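You operate a simulated robot arm through the tools that you are given. There is no shell and no other tool.

The job below is to be done with a simulated robot arm. You get a single attempt, and the scene is never put back.

JOB
Print a test of at least three pages at density B, then stop the printer.
Fine: black DENSITY lever to B; press CHECK RESET, RESTORE and START once each, in that order; PAGE ends between 4 and 12.

The check looks at the end state, three seconds after you hand in, the way a careful person would. Anything else that was tipped, shoved, dropped, spilled or broken makes it a failure.

ROBOT AND FRAMES
A 7-joint arm with a two-finger parallel gripper, fixed in place. Base frame: the origin is on the floor under the middle of its stand, x ahead of it, y to its left, z up. Units: mm, degrees, N and s.
With the tool pointing down near the work surface it reaches from about 280 to 680 mm from the base axis. Its first joint turns from -66.0 to 66.0 degrees. Payload 1.57 kg.
The TCP is the grasp point between the finger pads, 30 mm short of the fingertips. In the tool frame z runs along the fingers and y along their closing line. Largest opening 110 mm; finger width 24, thickness 12; the body of the gripper, 48 by 112 mm, starts 78 mm behind the TCP.
Orientation is told as [roll, pitch, yaw] about the base's x, y, z axes, in that order, counted from this pose: with the fingers straight down and closing along the base's y, the tool's x points along the base's -x, its y along +y and its z along -z.

CONTROLS
- The arm moves only by the tool nudge_tool. Its argument "steps" is a list of rows, each a list of 6 numbers: the shift along the tool's x, y, z in mm, then the turn, a rotation vector about the tool's x, y, z in degrees. In form: [[x, y, z, ax, ay, az], ...]. A call has 1 to 20 rows; each row shifts and turns the commanded pose from where the row before left it, along the tool's axes as they then stand. "claw" is the gripper command, from -1 (fully open) to 1 (shut), values between in proportion, set as the call begins (left out, the last holds). Rows are played at 5 a second. More than 50 mm and 8.6 degrees between two rows, or a gripper value outside its range, and nothing of the call is played. A pose out of reach is approached as far as the arm can. The call stops where the force on the tool passes 40 N (or 10 N more than at its start, if that is more) or the arm is blocked; 0.2 s more then pass. The fingers move at their own pace (about 108 mm/s each) and stop on an object; they squeeze with about 43 N. The grip force told is the motor's: it shows also when the fingers shut on nothing. Time passes only in rows, and 0.2 s behind the last, so rows that do not move let the fingers close. It gives the time, the measured TCP pose, the force on the tool (base axes), the opening and the grip force at its end, in the units of the frame above (readings bear some noise), with the torque about the TCP (base axes, N m) and any sound that the robot's microphone picked up, and new pictures: "pictures" is both (left out), scene, wrist or none.
- Cameras (640 x 400 px; columns grow to the right, rows downward): "scene" is fixed at [154.1, -382.7, 1417.9]; the picture's right is [0.87, -0.50, 0.00], its down [-0.22, -0.38, -0.90] and it looks along [0.45, 0.78, -0.44] (base axes); focal length 296 px, centre (320, 200). "wrist" rides on the gripper at [70, 16, -141] in the tool frame; the picture's right is [-0.23, 0.97, 0.00], its down [-0.86, -0.20, -0.48] and it looks along [-0.47, -0.11, 0.88] (tool axes); focal length 222 px, centre (320, 200). There is no depth. A picture from a camera that has moved, and an enlarged one, comes with that camera's place and axes in the base frame and with its lens.
- zoom(camera, box): a new picture of the part [left, top, right, bottom] of that camera's present view, enlarged. It takes no simulated time.
- finish_job(): hands the job in; it is judged then, once.

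Places have to be worked out from the pictures, the camera data and where the tool is seen. Open the gripper and draw the arm clear of the work before you hand the job in, unless the task says otherwise.

The tools are called after "Call:" as a command line: name --pt "numbers of a row" for each row, then --argument value for the rest, lists and objects as JSON in quotes. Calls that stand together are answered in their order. nudge_tool: Moves the arm, as the interface text tells. Its arguments: {"type":"object","properties":{"steps":{"type":"array","items":{"type":"array","items":{"type":"number"}}},"claw":{"type":"number"},"pictures":{"type":"string","enum":["both","scene","wrist","none"]}},"required":["steps"]} The other tools are called the same way: zoom (camera, box) takes an enlarged picture of a part of a camera's view; finish_job () hands the job in.

At the start:

```text
clock: 0.0
tcp_pos: [338.7, 144.5, 1323.8]
tool_rot: [0.0, 0.0, -0.1]
contact_force: [-0.1, 0.1, -0.7]
moment: [0.01, -0.02, 0.04]
gripper_width: 110.0
finger_force: 0.1
```

scene: 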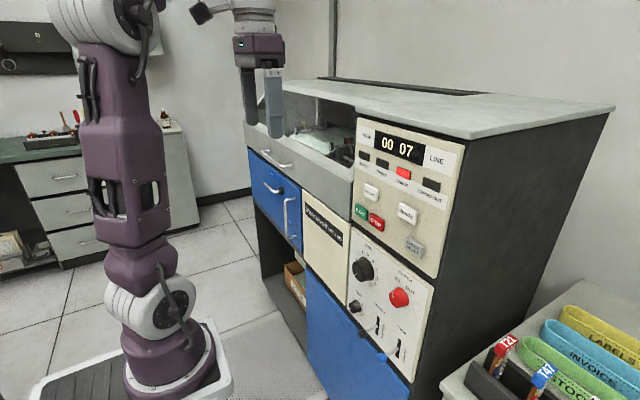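
wrist: 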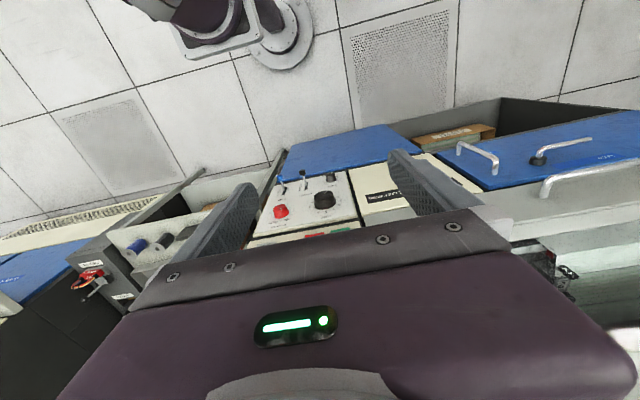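

I'll look closely at the printer's panel before moving anything.

Call:
zoom --camera "scene" --box '[340, 110, 480, 200]'

Call:
zoom --camera "scene" --box '[340, 170, 460, 270]'

Call:
zoom --camera "scene" --box '[330, 230, 450, 385]'

Call:
zoom --camera "wrist" --box '[230, 150, 420, 260]'

```text
4.44 times, centred on (410, 155) of scene
camera zoom: at [154.1, -382.7, 1417.9], right [0.87, -0.5, 0.0], down [-0.22, -0.38, -0.9], along [0.45, 0.78, -0.44], focal length 1317 px, centre (-80, 400)
```

zoom: 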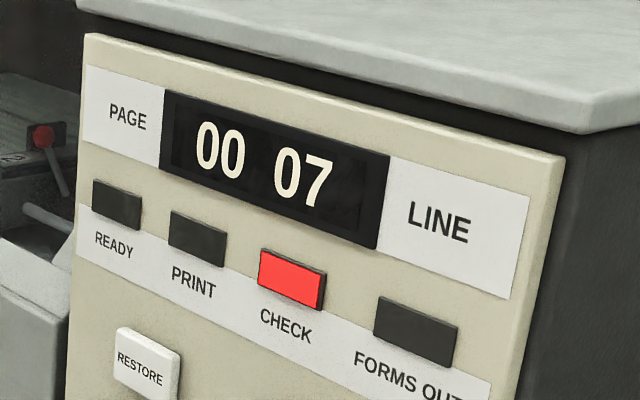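

```text
4.00 times, centred on (400, 220) of scene
camera zoom: at [154.1, -382.7, 1417.9], right [0.87, -0.5, 0.0], down [-0.22, -0.38, -0.9], along [0.45, 0.78, -0.44], focal length 1185 px, centre (0, 120)
```

zoom: 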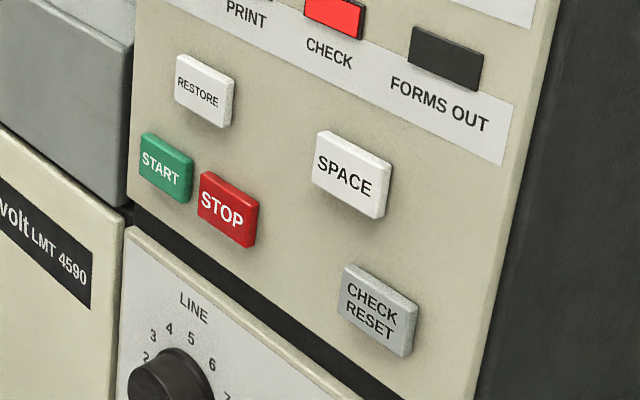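

```text
2.58 times, centred on (390, 308) of scene
camera zoom: at [154.1, -382.7, 1417.9], right [0.87, -0.5, 0.0], down [-0.22, -0.38, -0.9], along [0.45, 0.78, -0.44], focal length 765 px, centre (139, -77)
```

zoom: 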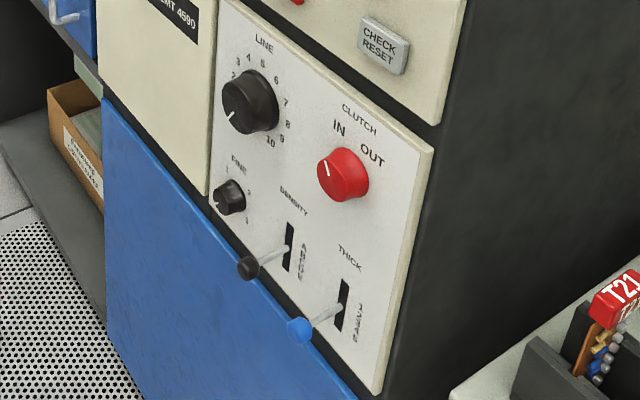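

```text
3.37 times, centred on (325, 205) of wrist
camera zoom: at [269.1, 162.1, 1464.6], right [0.23, 0.97, 0.0], down [0.86, -0.2, 0.48], along [0.47, -0.11, -0.88], focal length 748 px, centre (303, 183)
```

zoom: 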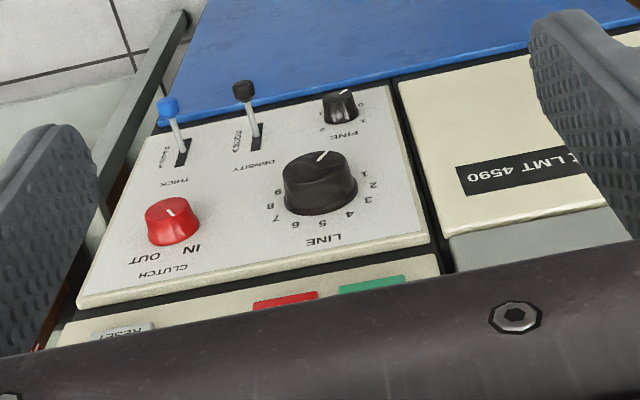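

The panel faces back towards the robot. I need to read the DENSITY scale and get precise pixel places of the controls.

Call:
zoom --camera "scene" --box '[435, 315, 495, 352]'

Call:
zoom --camera "scene" --box '[365, 295, 425, 345]'

Call:
zoom --camera "wrist" --box '[270, 165, 320, 200]'

Call:
zoom --camera "scene" --box '[360, 330, 420, 367]'

```text
10.67 times, centred on (465, 334) of scene
camera zoom: at [154.1, -382.7, 1417.9], right [0.87, -0.5, 0.0], down [-0.22, -0.38, -0.9], along [0.45, 0.78, -0.44], focal length 3161 px, centre (-1227, -1224)
```

zoom: 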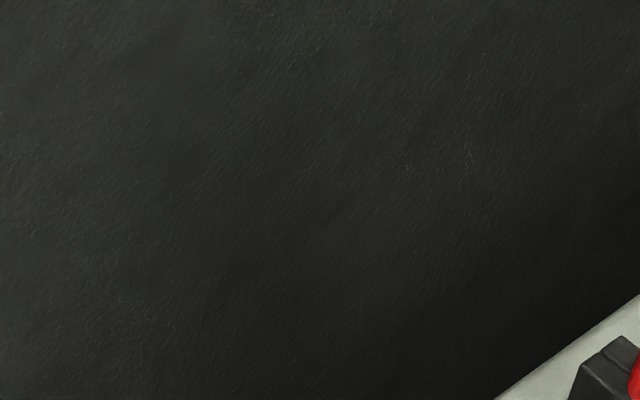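

```text
8.00 times, centred on (395, 320) of scene
camera zoom: at [154.1, -382.7, 1417.9], right [0.87, -0.5, 0.0], down [-0.22, -0.38, -0.9], along [0.45, 0.78, -0.44], focal length 2371 px, centre (-280, -760)
```

zoom: 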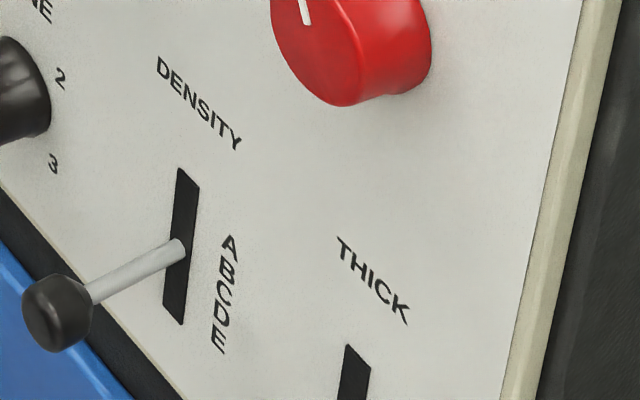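

```text
11.43 times, centred on (295, 182) of wrist
camera zoom: at [269.1, 162.1, 1464.6], right [0.23, 0.97, 0.0], down [0.86, -0.2, 0.48], along [0.47, -0.11, -0.88], focal length 2538 px, centre (606, 400)
```

zoom: 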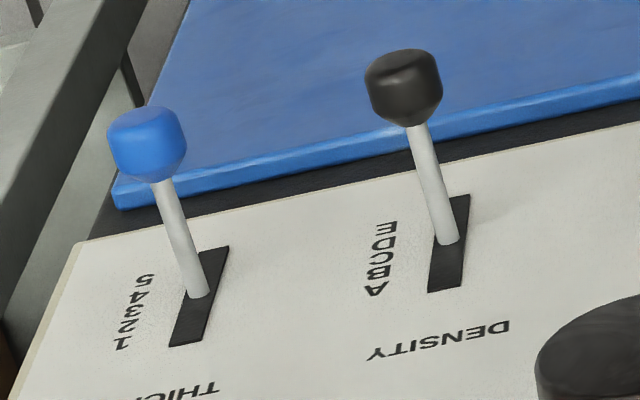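

```text
10.67 times, centred on (390, 348) of scene
camera zoom: at [154.1, -382.7, 1417.9], right [0.87, -0.5, 0.0], down [-0.22, -0.38, -0.9], along [0.45, 0.78, -0.44], focal length 3161 px, centre (-427, -1384)
```

zoom: 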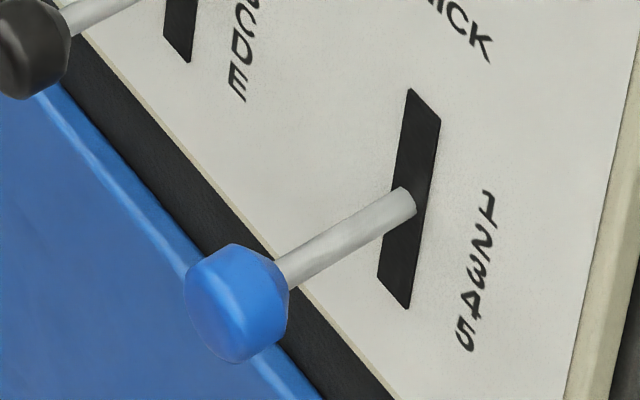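

Combining both views, the panel is a vertical face at about x≈580, with DENSITY lever at about y≈39, z≈750 and the START/STOP/CHECK RESET row at about z≈1060, RESTORE at z≈1126. I'll first bring the tool in front of the panel, well clear of it, before turning the fingers forward.

Call:
nudge_tool --pt "-12 -17 30 0 0 0" --pt "-12 -17 30 0 0 0" --pt "-12 -17 30 0 0 0" --pt "-12 -17 30 0 0 0" --pt "-12 -17 30 0 0 0" --claw 1 --pictures "both"

```text
clock: 1.2
tcp_pos: [400.3, 62.0, 1171.1]
tool_rot: [0.0, 0.0, 0.0]
contact_force: [0.9, 0.5, 0.5]
moment: [-0.02, 0.03, 0.02]
gripper_width: 0.0
finger_force: 21.3
camera wrist: at [330.5, 78.3, 1312.9], right [0.23, 0.97, 0.0], down [0.85, -0.2, 0.48], along [0.47, -0.11, -0.88], focal length 222 px, centre (320, 200)
```

scene: 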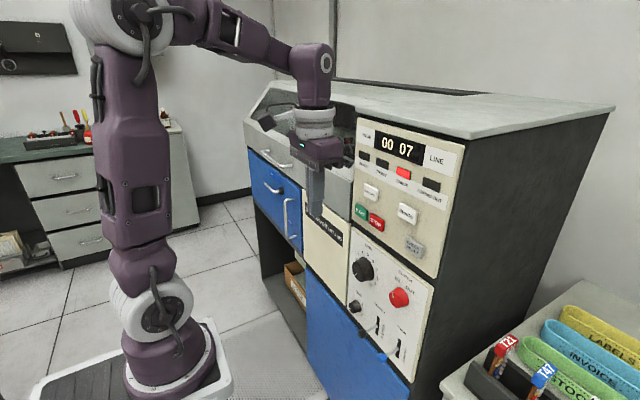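
wrist: 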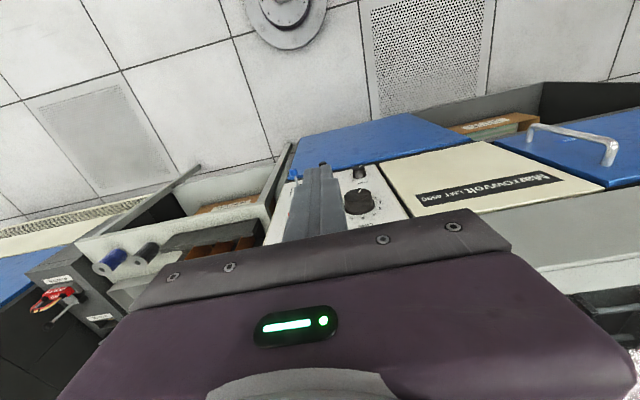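

The tool moved freely and is in front of the panel. Now I move forward slightly and pitch the fingers towards the panel (about tool y, -90° in total), stopping halfway to check.

Call:
nudge_tool --pt "-25 0 0 0 0 0" --pt "-25 0 0 0 0 0" --pt "0 0 0 0 -8 0" --pt "0 0 0 0 -8 0" --pt "0 0 0 0 -8 0" --pt "0 0 0 0 -8 0" --pt "0 0 0 0 -8 0" --pictures "both"

```text
clock: 2.8
tcp_pos: [448.4, 60.0, 1171.8]
tool_rot: [0.1, -39.9, 0.0]
contact_force: [-0.3, 0.3, 0.2]
moment: [-0.02, -0.01, -0.03]
gripper_width: 0.0
finger_force: 21.4
camera wrist: at [304.2, 76.5, 1236.0], right [0.17, 0.97, 0.15], down [0.35, -0.2, 0.92], along [0.92, -0.11, -0.37], focal length 222 px, centre (320, 200)
```

scene: 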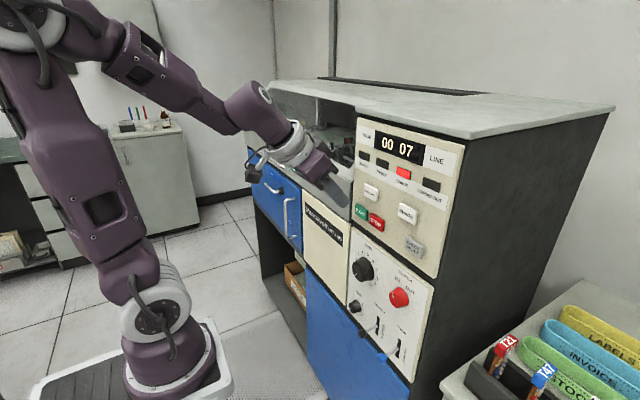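
wrist: 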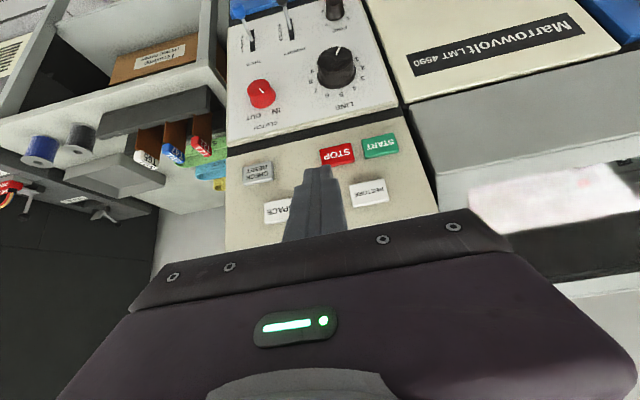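

The wrist camera now has the buttons in view. I'll enlarge to get accurate pixel places for triangulation.

Call:
zoom --camera "wrist" --box '[220, 110, 420, 235]'

Call:
zoom --camera "wrist" --box '[220, 0, 380, 100]'

```text
3.20 times, centred on (320, 172) of wrist
camera zoom: at [304.2, 76.5, 1236.0], right [0.17, 0.97, 0.15], down [0.35, -0.2, 0.92], along [0.92, -0.11, -0.37], focal length 711 px, centre (320, 288)
```

zoom: 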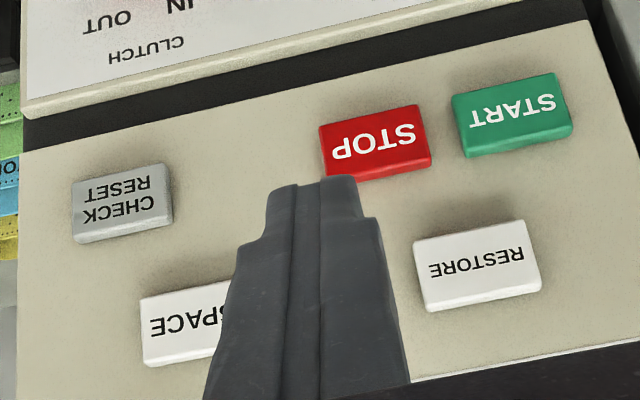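

```text
4.00 times, centred on (300, 50) of wrist
camera zoom: at [304.2, 76.5, 1236.0], right [0.17, 0.97, 0.15], down [0.35, -0.2, 0.92], along [0.92, -0.11, -0.37], focal length 888 px, centre (400, 800)
```

zoom: 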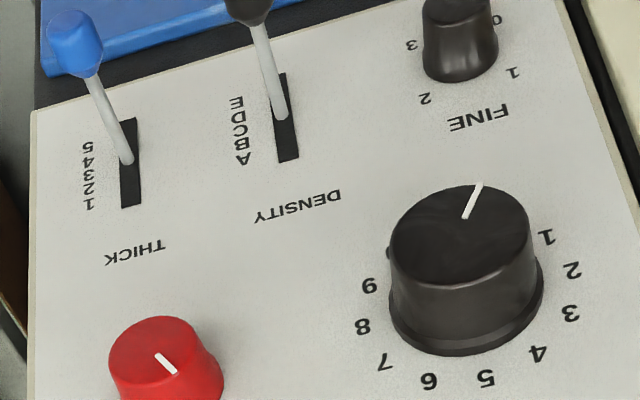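

Triangulated: CHECK RESET ≈ (573, -41, 1063), RESTORE ≈ (572, 108, 1130), START ≈ (573, 138, 1063), STOP ≈ (573, 79, 1064); lever knob ≈ (528, 40, 752), sitting at C in mid-slot with A at top. I finish the pitch so that the fingers point horizontally at the panel.

Call:
nudge_tool --pt "0 0 0 0 -8.35 0" --pt "0 0 0 0 -8.35 0" --pt "0 0 0 0 -8.35 0" --pt "0 0 0 0 -8.35 0" --pt "0 0 0 0 -8.35 0" --pt "0 0 0 0 -8.25 0" --pictures "both"

```text
clock: 4.2
tcp_pos: [465.1, 73.6, 1226.8]
tool_rot: [22.1, -80.5, -20.6]
contact_force: [-1.6, 1.0, 0.4]
moment: [-0.03, -0.02, -0.13]
gripper_width: 0.0
finger_force: 21.1
out of reach, approached as far as the arm can: row 2, 4, 5, 6
camera wrist: at [314.8, 91.1, 1181.7], right [0.01, 0.96, 0.29], down [-0.34, -0.26, 0.9], along [0.94, -0.11, 0.32], focal length 222 px, centre (320, 200)
```

scene: 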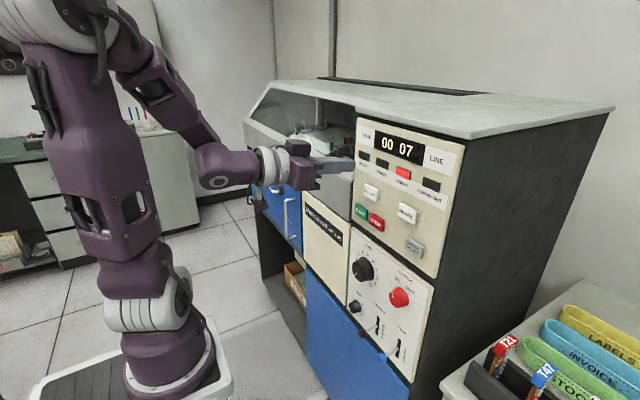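
wrist: 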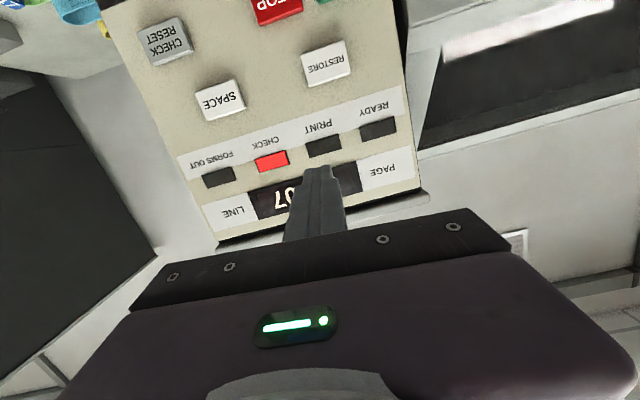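

Fully horizontal at this close height is out of reach, so the tool ended skewed. I'll back the pitch off by 25° and check what pose results.

Call:
nudge_tool --pt "0 0 0 0 8.35 0" --pt "0 0 0 0 8.35 0" --pt "0 0 0 0 8.3 0" --pt "0 0 0 0 0 0" --pictures "both"

```text
clock: 5.2
tcp_pos: [465.6, 79.2, 1227.6]
tool_rot: [6.8, -56.1, -3.7]
contact_force: [0.1, 0.5, 0.2]
moment: [0.01, -0.02, 0.02]
gripper_width: 0.0
finger_force: 21.1
camera wrist: at [308.4, 89.1, 1249.6], right [0.09, 0.96, 0.25], down [0.09, -0.26, 0.96], along [0.99, -0.07, -0.11], focal length 222 px, centre (320, 200)
```

scene: 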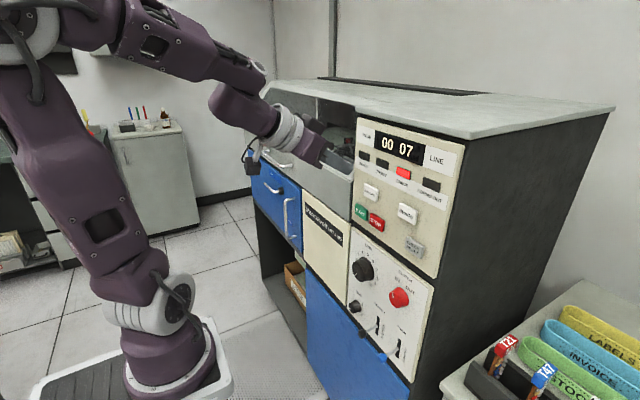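
wrist: 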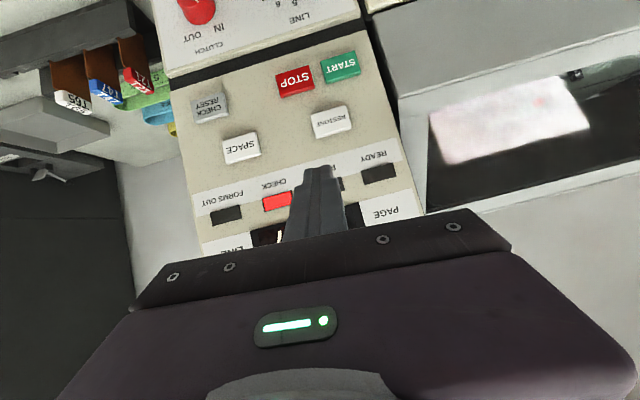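

The commanded pose was re-based onto the reached one, with some roll/yaw skew. I correct the skew and set the pitch to about -50°, which will serve for both pressing and gripping.

Call:
nudge_tool --pt "0 0 0 3.73 6.1 -2.06" --pt "0 0 0 0 0 0" --pictures "none"

```text
clock: 5.8
tcp_pos: [464.5, 78.0, 1226.2]
tool_rot: [-0.4, -50.1, 0.5]
contact_force: [0.0, 1.2, -0.3]
moment: [-0.02, -0.02, -0.04]
gripper_width: 0.1
finger_force: 21.0
```

Orientation is now clean at pitch -50°. I descend in front of the panel towards the lever (half way first), staying about 100 mm off the panel.

Call:
nudge_tool --pt "33.2 -3.8 26.7 0 0 0" --pt "33.2 -3.8 26.7 0 0 0" --pt "33.2 -3.8 26.7 0 0 0" --pt "33.2 -3.8 26.7 0 0 0" --pt "33.2 -3.8 26.7 0 0 0" --pt "0 0 0 0 0 0" --claw 0.0 --pictures "both"

```text
clock: 7.2
tcp_pos: [460.6, 63.5, 1060.5]
tool_rot: [-0.9, -49.8, 1.2]
contact_force: [0.2, 0.4, 0.0]
moment: [0.0, 0.01, 0.01]
gripper_width: 55.1
finger_force: 0.1
out of reach, approached as far as the arm can: row 4, 5
camera wrist: at [307.9, 79.5, 1098.9], right [0.14, 0.98, 0.16], down [0.19, -0.19, 0.96], along [0.97, -0.1, -0.21], focal length 222 px, centre (320, 200)
```

scene: 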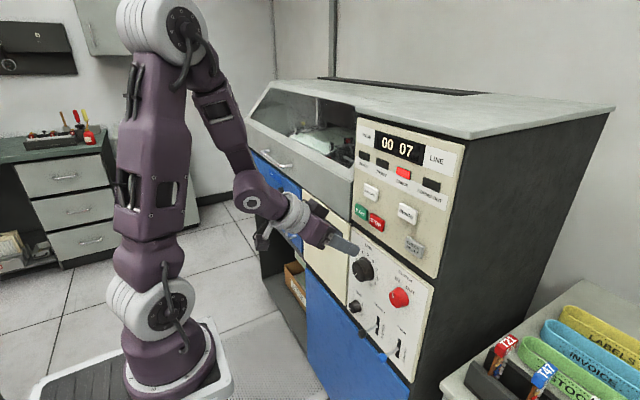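
wrist: 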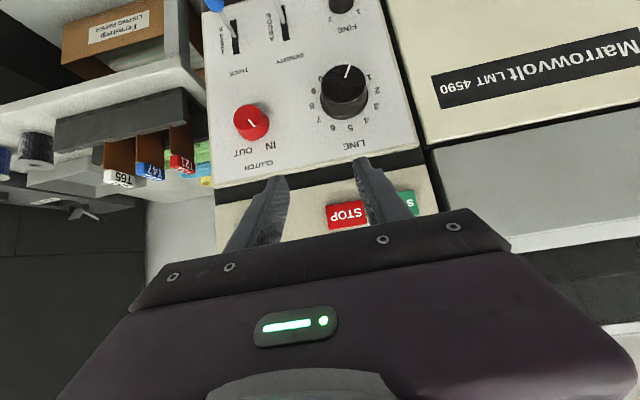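

At this height, x=460 with -50° pitch is beyond the arm's fold limit, so I reduce the pitch to -25° for the lever job and continue downward, still about 80 mm clear of the knobs.

Call:
nudge_tool --pt "0 0 0 0 8.3 0.4" --pt "0 0 0 0 8.3 0.4" --pt "0 0 0 0 8.2 0" --pt "17 -3.9 40 0 0 0" --pt "17 -3.9 40 0 0 0" --pt "17 -3.9 40 0 0 0" --pt "0 0 0 0 0 0" --claw 0.0 --pictures "both"

```text
clock: 8.8
tcp_pos: [457.6, 45.5, 920.9]
tool_rot: [-1.3, -28.4, -0.5]
contact_force: [-0.2, -0.3, 0.0]
moment: [-0.02, 0.01, 0.01]
gripper_width: 55.3
finger_force: 0.2
out of reach, approached as far as the arm can: row 2, 3
camera wrist: at [330.7, 65.6, 1011.9], right [0.22, 0.97, 0.09], down [0.52, -0.19, 0.83], along [0.83, -0.14, -0.55], focal length 222 px, centre (320, 200)
```

scene: 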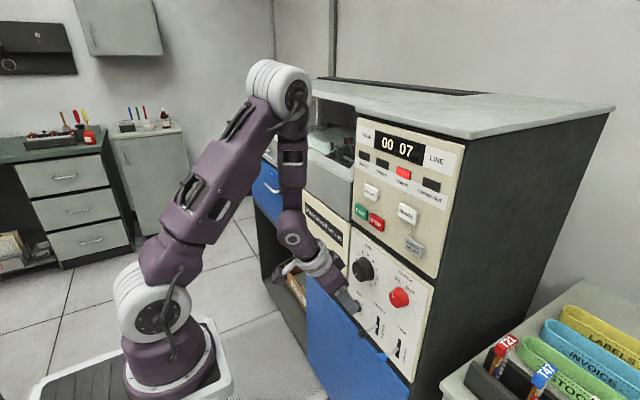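
wrist: 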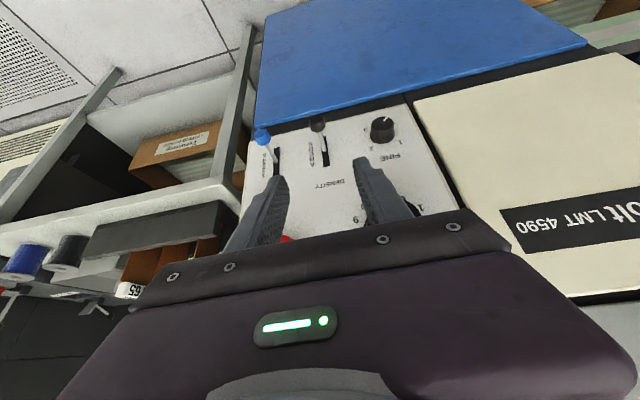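

The arm reconfigured with its elbow forward and reached (458, 46, 921) at pitch -28°, no contact. I take out the small roll and go down to about z=800, in front of the density knob.

Call:
nudge_tool --pt "0 0 0 -1.54 0 -0.44" --pt "16.2 -1.8 37 0 0 0" --pt "16.2 -1.8 37 0 0 0" --pt "16.2 -1.8 37 0 0 0" --pt "0 0 0 0 0 0" --pictures "both"

```text
clock: 10.0
tcp_pos: [467.4, 38.1, 799.6]
tool_rot: [0.0, -28.4, -0.1]
contact_force: [-0.5, 0.1, -0.4]
moment: [0.01, -0.01, -0.04]
gripper_width: 55.3
finger_force: 0.1
camera wrist: at [339.8, 54.0, 891.0], right [0.2, 0.97, 0.11], down [0.52, -0.2, 0.83], along [0.83, -0.11, -0.55], focal length 222 px, centre (320, 200)
```

scene: 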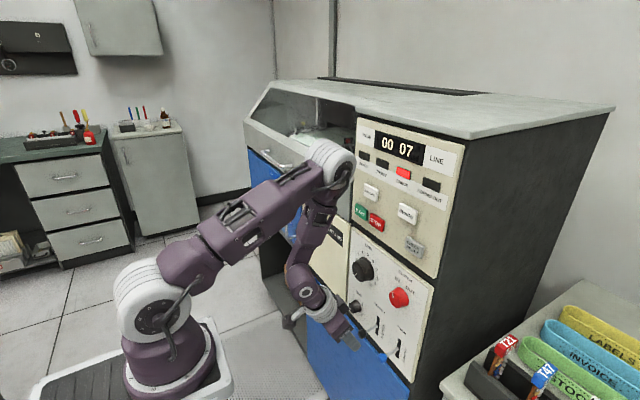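
wrist: 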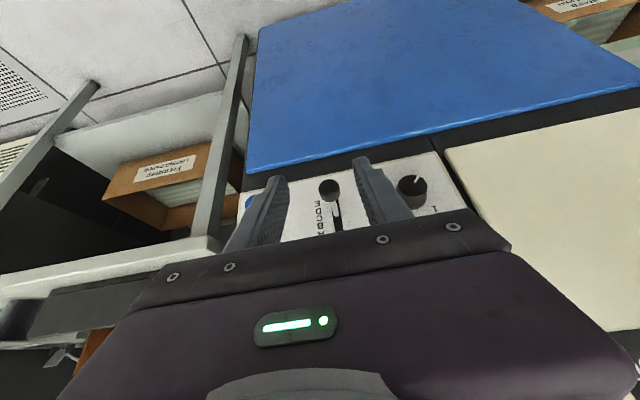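

I'm at (467, 38, 800) with the knob between the open fingers ahead. The elbow now looks near the panel in the scene view, so I check its clearance before going forward.

Call:
zoom --camera "scene" --box '[240, 110, 420, 222]'

Call:
zoom --camera "scene" --box '[270, 260, 430, 360]'

Call:
zoom --camera "wrist" --box '[230, 150, 430, 275]'

Call:
zoom --camera "scene" --box '[0, 140, 400, 400]'

```text
3.56 times, centred on (330, 166) of scene
camera zoom: at [154.1, -382.7, 1417.9], right [0.87, -0.5, 0.0], down [-0.22, -0.38, -0.9], along [0.45, 0.78, -0.44], focal length 1054 px, centre (284, 321)
```

zoom: 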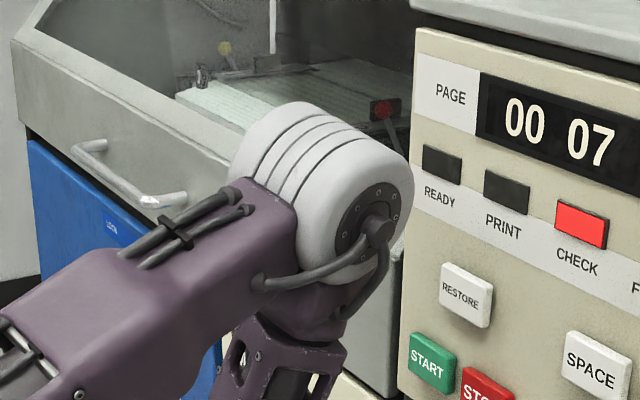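

```text
4.00 times, centred on (350, 310) of scene
camera zoom: at [154.1, -382.7, 1417.9], right [0.87, -0.5, 0.0], down [-0.22, -0.38, -0.9], along [0.45, 0.78, -0.44], focal length 1185 px, centre (200, -240)
```

zoom: 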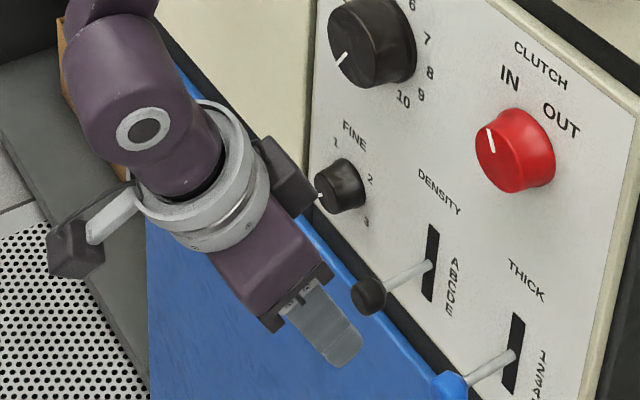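

```text
3.20 times, centred on (330, 212) of wrist
camera zoom: at [339.8, 54.0, 891.0], right [0.2, 0.97, 0.11], down [0.52, -0.2, 0.83], along [0.83, -0.11, -0.55], focal length 711 px, centre (288, 160)
```

zoom: 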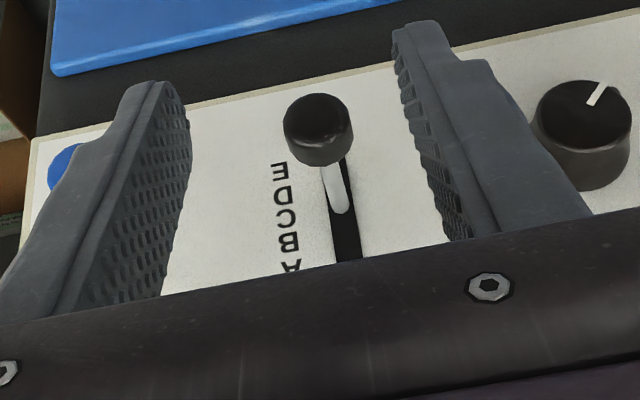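

```text
1.54 times, centred on (200, 270) of scene
camera zoom: at [154.1, -382.7, 1417.9], right [0.87, -0.5, 0.0], down [-0.22, -0.38, -0.9], along [0.45, 0.78, -0.44], focal length 456 px, centre (505, 92)
```

zoom: 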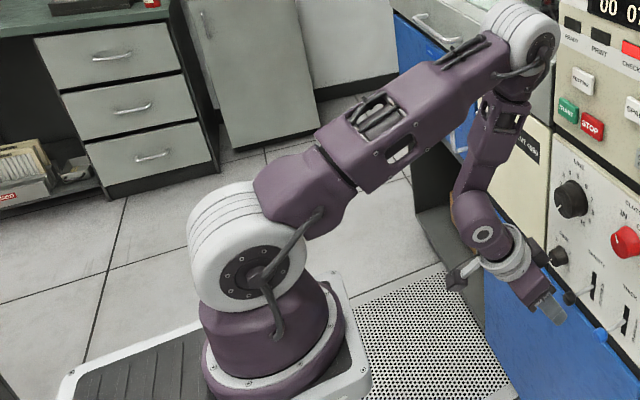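

The elbow works out to x≈400 (front ≈450), leaving over 100 mm to the panel, so it's safe. The knob triangulates to about (528, 40, 753); I move the open fingers around it.

Call:
nudge_tool --pt "-9.6 0.7 23 0 0 0" --pt "-9.6 0.7 23 0 0 0" --pt "-9.6 0.7 23 0 0 0" --pt "0 0 0 0 0 0" --pictures "both"

```text
clock: 11.0
tcp_pos: [527.6, 42.0, 753.4]
tool_rot: [-0.1, -28.4, 0.1]
contact_force: [0.2, -0.9, -0.6]
moment: [-0.01, -0.01, 0.02]
gripper_width: 55.0
finger_force: 0.1
camera wrist: at [399.3, 58.8, 845.4], right [0.2, 0.97, 0.11], down [0.52, -0.2, 0.83], along [0.83, -0.11, -0.55], focal length 222 px, centre (320, 200)
```

scene: 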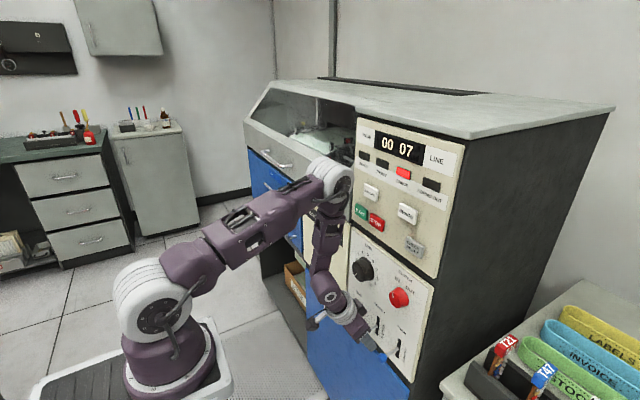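
wrist: 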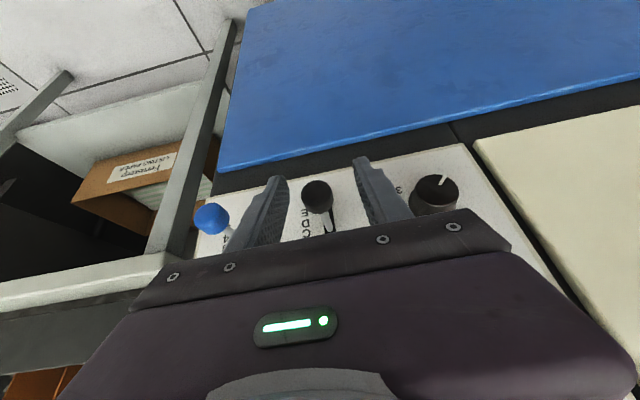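

Call:
zoom --camera "wrist" --box '[230, 150, 430, 275]'

Call:
zoom --camera "scene" --box '[310, 280, 430, 380]'

```text
3.20 times, centred on (330, 212) of wrist
camera zoom: at [399.3, 58.8, 845.4], right [0.2, 0.97, 0.11], down [0.52, -0.2, 0.83], along [0.83, -0.11, -0.55], focal length 711 px, centre (288, 160)
```

zoom: 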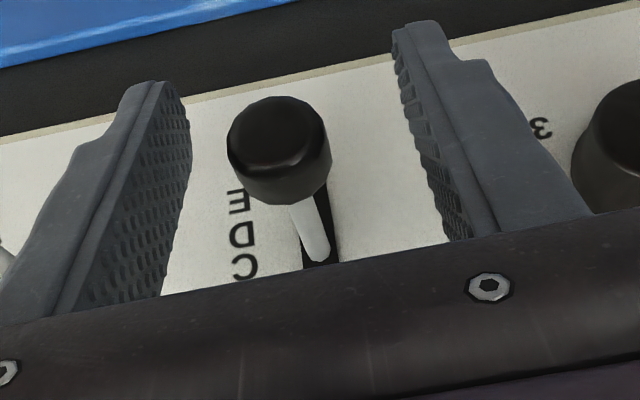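

```text
4.00 times, centred on (370, 330) of scene
camera zoom: at [154.1, -382.7, 1417.9], right [0.87, -0.5, 0.0], down [-0.22, -0.38, -0.9], along [0.45, 0.78, -0.44], focal length 1185 px, centre (120, -320)
```

zoom: 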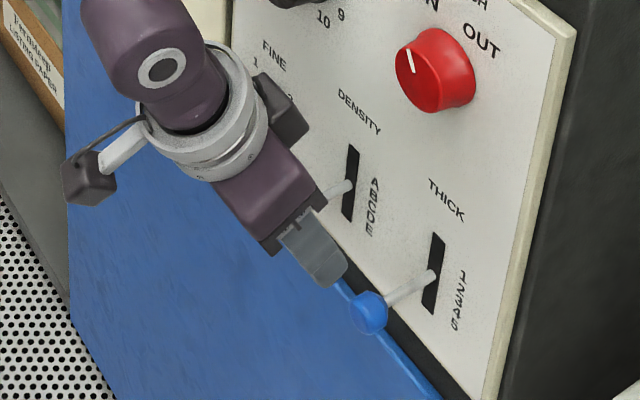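

The knob sits right at the TCP between the pads (about 2 mm to the right side). I recentre by 2 mm and close on it.

Call:
nudge_tool --pt "0 -2 0 0 0 0" --pictures "none"

Call:
nudge_tool --pt "0 0 0 0 0 0" --pt "0 0 0 0 0 0" --pt "0 0 0 0 0 0" --claw 1 --pictures "both"

```text
clock: 11.4
tcp_pos: [527.5, 39.7, 753.7]
tool_rot: [-0.1, -28.4, 0.1]
contact_force: [-0.8, 0.1, -0.8]
moment: [-0.02, 0.04, -0.03]
gripper_width: 55.1
finger_force: 0.1
```

```text
clock: 12.2
tcp_pos: [527.6, 40.5, 754.7]
tool_rot: [0.0, -28.4, 0.1]
contact_force: [0.4, 3.9, -1.4]
moment: [0.01, 0.16, 0.0]
gripper_width: 21.2
finger_force: 34.3
camera wrist: at [398.9, 56.7, 845.1], right [0.2, 0.97, 0.11], down [0.52, -0.2, 0.83], along [0.83, -0.11, -0.55], focal length 222 px, centre (320, 200)
```

scene: 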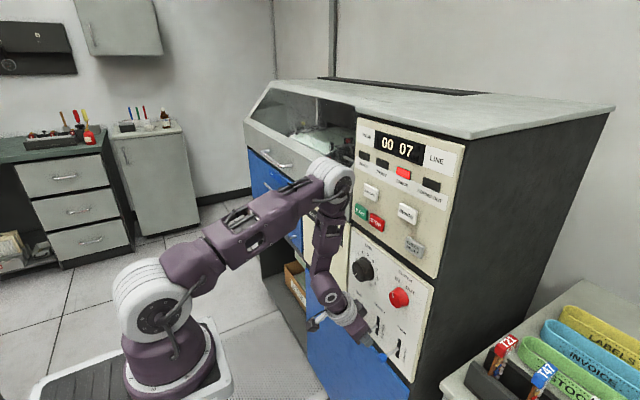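
wrist: 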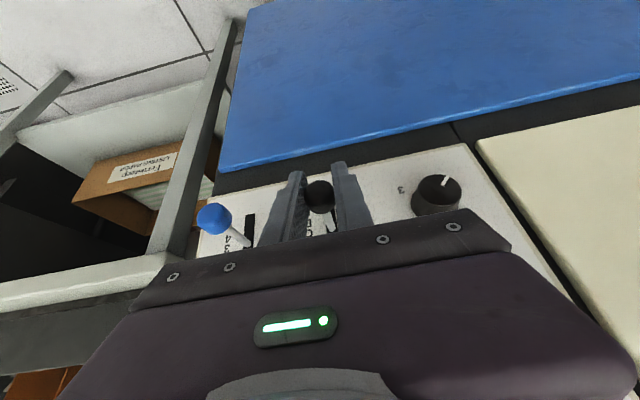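

The knob is gripped at 21 mm width. I raise it by about 9 mm towards B and read the result.

Call:
nudge_tool --pt "-1.45 0 -2.64 0 0 0" --pt "-1.45 0 -2.64 0 0 0" --pt "-1.45 0 -2.64 0 0 0" --pt "0 0 0 0 0 0" --pictures "both"

Call:
zoom --camera "scene" --box '[345, 290, 425, 340]'

Call:
zoom --camera "wrist" --box '[270, 160, 370, 245]'

```text
clock: 13.2
tcp_pos: [526.3, 40.1, 761.9]
tool_rot: [-0.1, -28.3, 0.3]
contact_force: [1.5, 15.8, -9.5]
moment: [-0.06, 0.88, 0.09]
gripper_width: 21.2
finger_force: 34.2
camera wrist: at [398.6, 56.4, 853.7], right [0.2, 0.97, 0.11], down [0.53, -0.2, 0.83], along [0.83, -0.11, -0.55], focal length 222 px, centre (320, 200)
```

scene: 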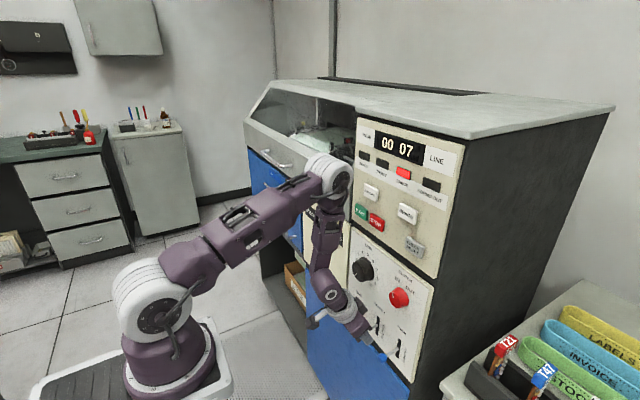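
wrist: 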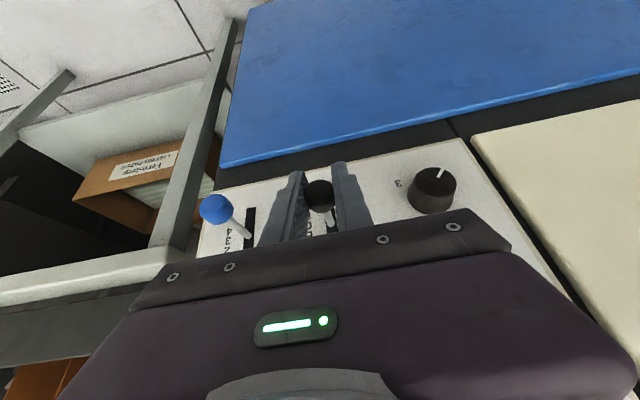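

```text
8.00 times, centred on (385, 315) of scene
camera zoom: at [154.3, -382.3, 1417.9], right [0.87, -0.5, 0.0], down [-0.22, -0.38, -0.9], along [0.45, 0.78, -0.44], focal length 2371 px, centre (-200, -720)
```

zoom: 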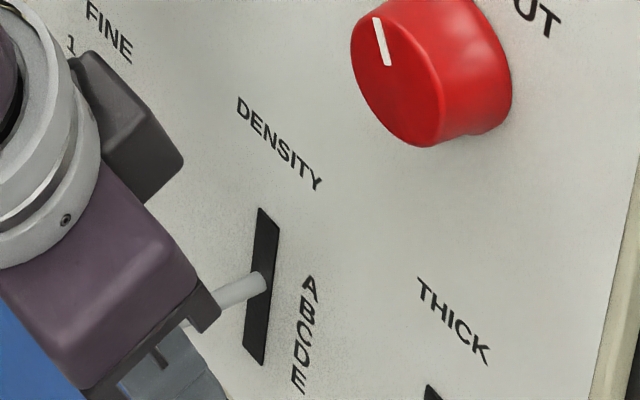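

```text
4.71 times, centred on (320, 202) of wrist
camera zoom: at [398.6, 56.4, 853.7], right [0.2, 0.97, 0.11], down [0.53, -0.2, 0.83], along [0.83, -0.11, -0.55], focal length 1045 px, centre (320, 188)
```

zoom: 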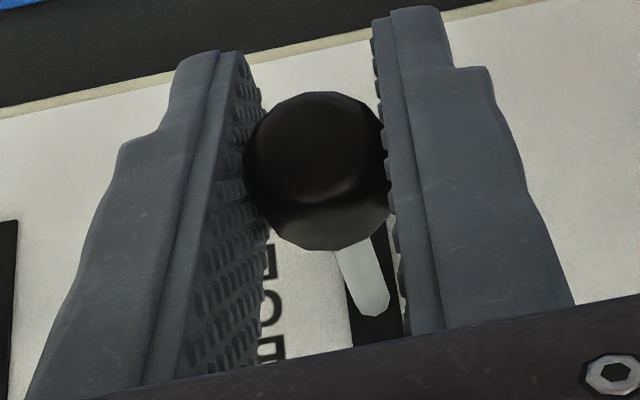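

The knob has risen about 8 mm against ~9 N of resistance, with the stick pivoting near the panel. I continue in small increments watching the force for a detent.

Call:
nudge_tool --pt "-0.95 0 -1.76 0 0 0" --pt "0 0 0 0 0 0" --pictures "none"

Call:
nudge_tool --pt "-0.95 0 -1.76 0 0 0" --pt "0 0 0 0 0 0" --pictures "both"

Call:
zoom --camera "scene" --box '[345, 290, 425, 340]'

Call:
zoom --camera "wrist" --box '[270, 160, 370, 245]'

```text
clock: 13.8
tcp_pos: [527.1, 40.2, 764.2]
tool_rot: [0.0, -28.3, 0.1]
contact_force: [-0.8, 22.1, -9.6]
moment: [-0.09, 0.89, 0.07]
gripper_width: 21.2
finger_force: 34.3
```

```text
clock: 14.4
tcp_pos: [526.5, 40.2, 765.6]
tool_rot: [0.0, -28.3, 0.0]
contact_force: [-0.1, 25.0, -8.0]
moment: [-0.08, 0.86, 0.05]
gripper_width: 20.9
finger_force: 34.6
camera wrist: at [398.7, 56.5, 857.8], right [0.2, 0.97, 0.11], down [0.52, -0.2, 0.83], along [0.83, -0.11, -0.55], focal length 222 px, centre (320, 200)
```

scene: 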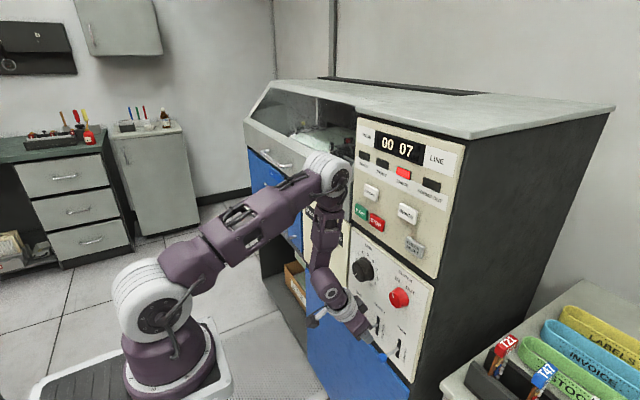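
wrist: 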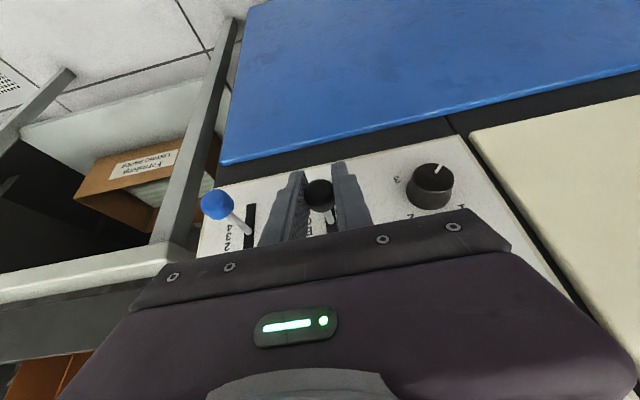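

```text
8.00 times, centred on (385, 315) of scene
camera zoom: at [154.3, -382.2, 1418.0], right [0.87, -0.5, 0.0], down [-0.22, -0.38, -0.9], along [0.45, 0.78, -0.44], focal length 2371 px, centre (-200, -720)
```

zoom: 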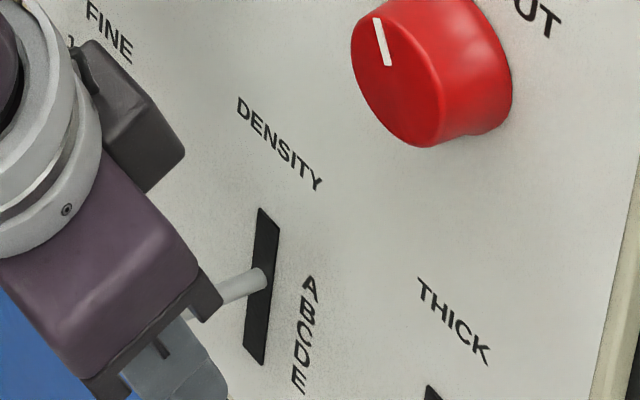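

```text
4.71 times, centred on (320, 202) of wrist
camera zoom: at [398.7, 56.5, 857.8], right [0.2, 0.97, 0.11], down [0.52, -0.2, 0.83], along [0.83, -0.11, -0.55], focal length 1045 px, centre (320, 188)
```

zoom: 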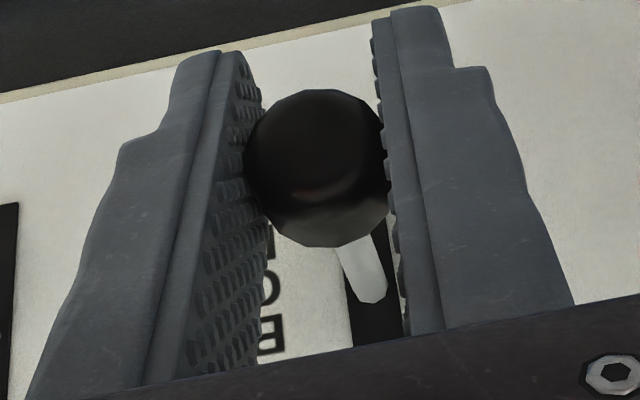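

Resistance stays around 8–9 N with no click, so it feels frictional, but a sideways load has built up from slight off-centring. I ease y by +1 mm, then open the fingers to see where the lever settles.

Call:
nudge_tool --pt "0 1 0 0 0 0" --pt "0 0 0 0 0 0" --pictures "none"

Call:
nudge_tool --pt "0 0 0 0 0 0" --pt "0 0 0 0 0 0" --pt "0 0 0 0 0 0" --claw 0 --pictures "both"

Call:
zoom --camera "scene" --box '[345, 290, 425, 340]'

Call:
zoom --camera "wrist" --box '[230, 150, 430, 275]'

```text
clock: 15.0
tcp_pos: [525.7, 39.6, 766.1]
tool_rot: [-0.1, -28.5, 0.0]
contact_force: [-11.0, 22.2, 8.3]
moment: [-0.02, -0.68, 0.06]
gripper_width: 21.0
finger_force: 34.0
```

```text
clock: 15.8
tcp_pos: [527.9, 38.2, 765.4]
tool_rot: [-0.1, -28.4, 0.0]
contact_force: [-0.3, 0.3, -0.3]
moment: [0.02, -0.04, 0.0]
gripper_width: 54.9
finger_force: 0.1
camera wrist: at [399.0, 56.0, 857.2], right [0.2, 0.97, 0.11], down [0.52, -0.2, 0.83], along [0.83, -0.11, -0.55], focal length 222 px, centre (320, 200)
```

scene: 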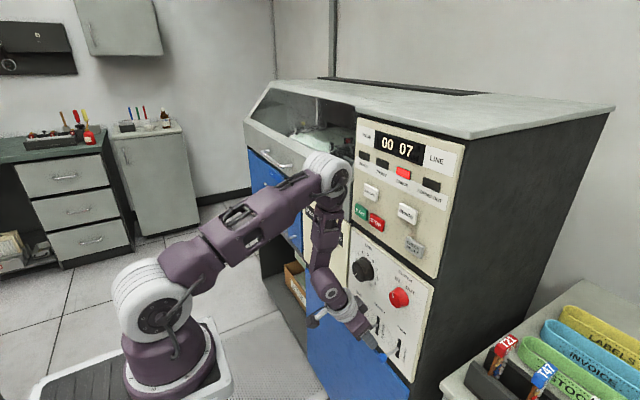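
wrist: 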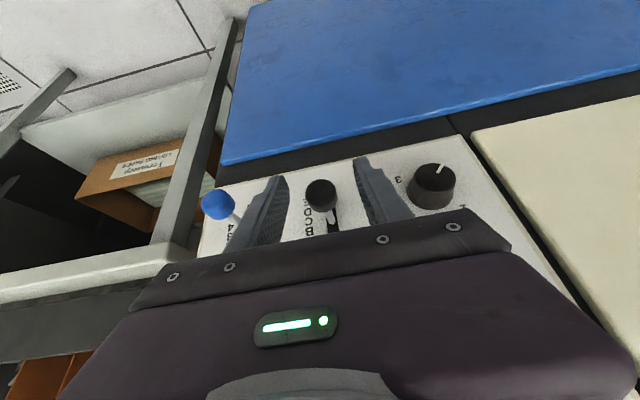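

```text
8.00 times, centred on (385, 315) of scene
camera zoom: at [154.1, -382.7, 1417.9], right [0.87, -0.5, 0.0], down [-0.22, -0.38, -0.9], along [0.45, 0.78, -0.44], focal length 2371 px, centre (-200, -720)
```

zoom: 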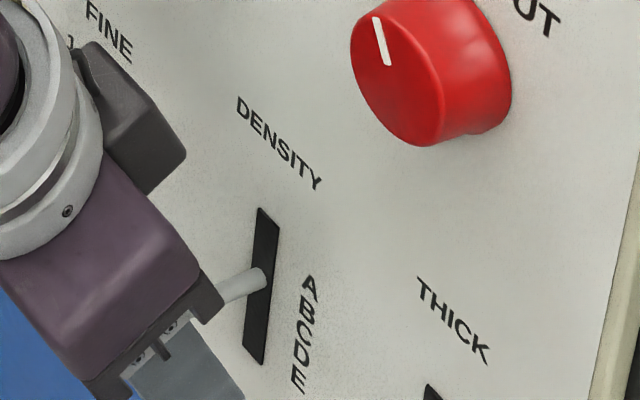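

```text
3.20 times, centred on (330, 212) of wrist
camera zoom: at [399.0, 56.0, 857.2], right [0.2, 0.97, 0.11], down [0.52, -0.2, 0.83], along [0.83, -0.11, -0.55], focal length 711 px, centre (288, 160)
```

zoom: 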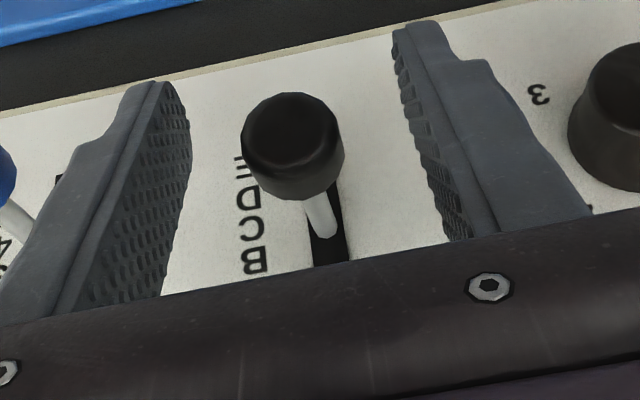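

The lever stayed where I left it: the knob is ~11 mm up, and the stick crosses the panel only about 4 mm above C, i.e. about 0.4 of the C–B letter spacing. It pivots about 27 mm behind the panel, so B should need the knob about 25 mm above the C position. I recentre in y, regrip and continue along the arc.

Call:
nudge_tool --pt "0 1.8 0 0 0 0" --pt "0 0 0 0 0 0" --pictures "none"

Call:
nudge_tool --pt "0 0 0 0 0 0" --pt "0 0 0 0 0 0" --claw 1 --pictures "none"

```text
clock: 16.4
tcp_pos: [527.1, 40.8, 765.0]
tool_rot: [-0.1, -28.4, 0.1]
contact_force: [-0.1, 0.1, 0.0]
moment: [-0.01, 0.02, 0.0]
gripper_width: 54.9
finger_force: 0.1
```

```text
clock: 17.0
tcp_pos: [527.4, 39.6, 765.0]
tool_rot: [-0.1, -28.4, 0.0]
contact_force: [0.8, -8.3, -1.1]
moment: [0.0, 0.07, 0.03]
gripper_width: 21.2
finger_force: 34.4
```

Regripped with little side load. I lift along the arc in ~3 mm steps, watching the forces.

Call:
nudge_tool --pt "-2.04 0 -2.31 0 0 0" --pt "-2.04 0 -2.31 0 0 0" --pt "0 0 0 0 0 0" --pictures "none"

Call:
nudge_tool --pt "-2.04 0 -2.31 0 0 0" --pt "0 0 0 0 0 0" --pictures "both"

Call:
zoom --camera "scene" --box '[345, 290, 425, 340]'

Call:
zoom --camera "wrist" --box '[230, 150, 430, 275]'

```text
clock: 17.8
tcp_pos: [528.1, 40.3, 771.5]
tool_rot: [-0.1, -28.3, -0.1]
contact_force: [-2.5, -11.0, -9.7]
moment: [0.04, 1.01, -0.03]
gripper_width: 21.0
finger_force: 33.5
```

```text
clock: 18.4
tcp_pos: [527.5, 41.1, 774.6]
tool_rot: [-0.1, -28.2, 0.0]
contact_force: [-15.3, -10.9, -5.1]
moment: [0.03, 0.87, -0.08]
gripper_width: 21.0
finger_force: 34.1
camera wrist: at [400.1, 56.9, 865.5], right [0.2, 0.97, 0.11], down [0.53, -0.2, 0.83], along [0.83, -0.11, -0.55], focal length 222 px, centre (320, 200)
```

scene: 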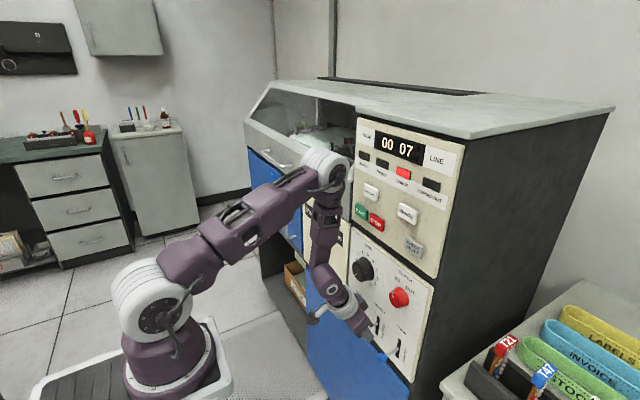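
wrist: 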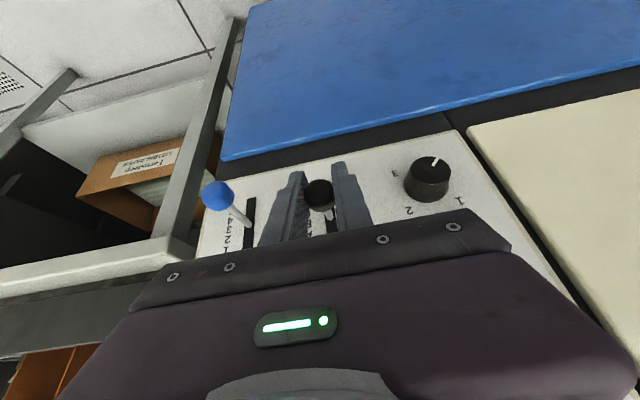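

```text
8.00 times, centred on (385, 315) of scene
camera zoom: at [153.9, -382.9, 1417.8], right [0.87, -0.5, 0.0], down [-0.22, -0.38, -0.9], along [0.45, 0.78, -0.44], focal length 2371 px, centre (-200, -720)
```

zoom: 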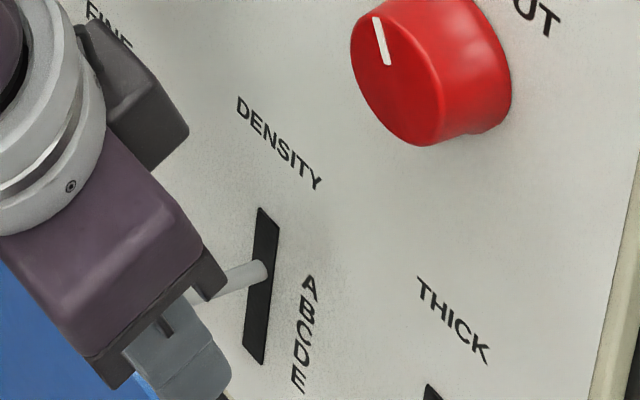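

```text
3.20 times, centred on (330, 212) of wrist
camera zoom: at [400.1, 56.9, 865.5], right [0.2, 0.97, 0.11], down [0.53, -0.2, 0.83], along [0.83, -0.11, -0.55], focal length 711 px, centre (288, 160)
```

zoom: 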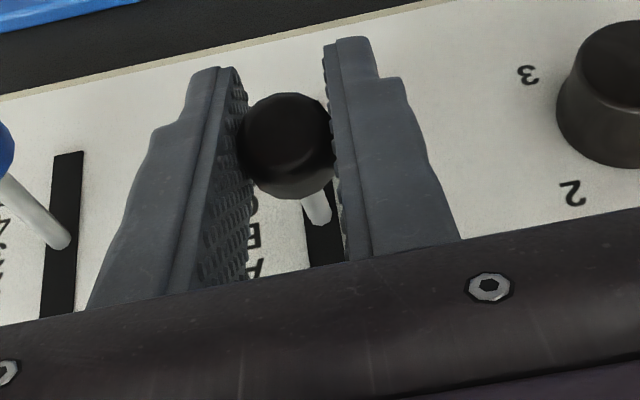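

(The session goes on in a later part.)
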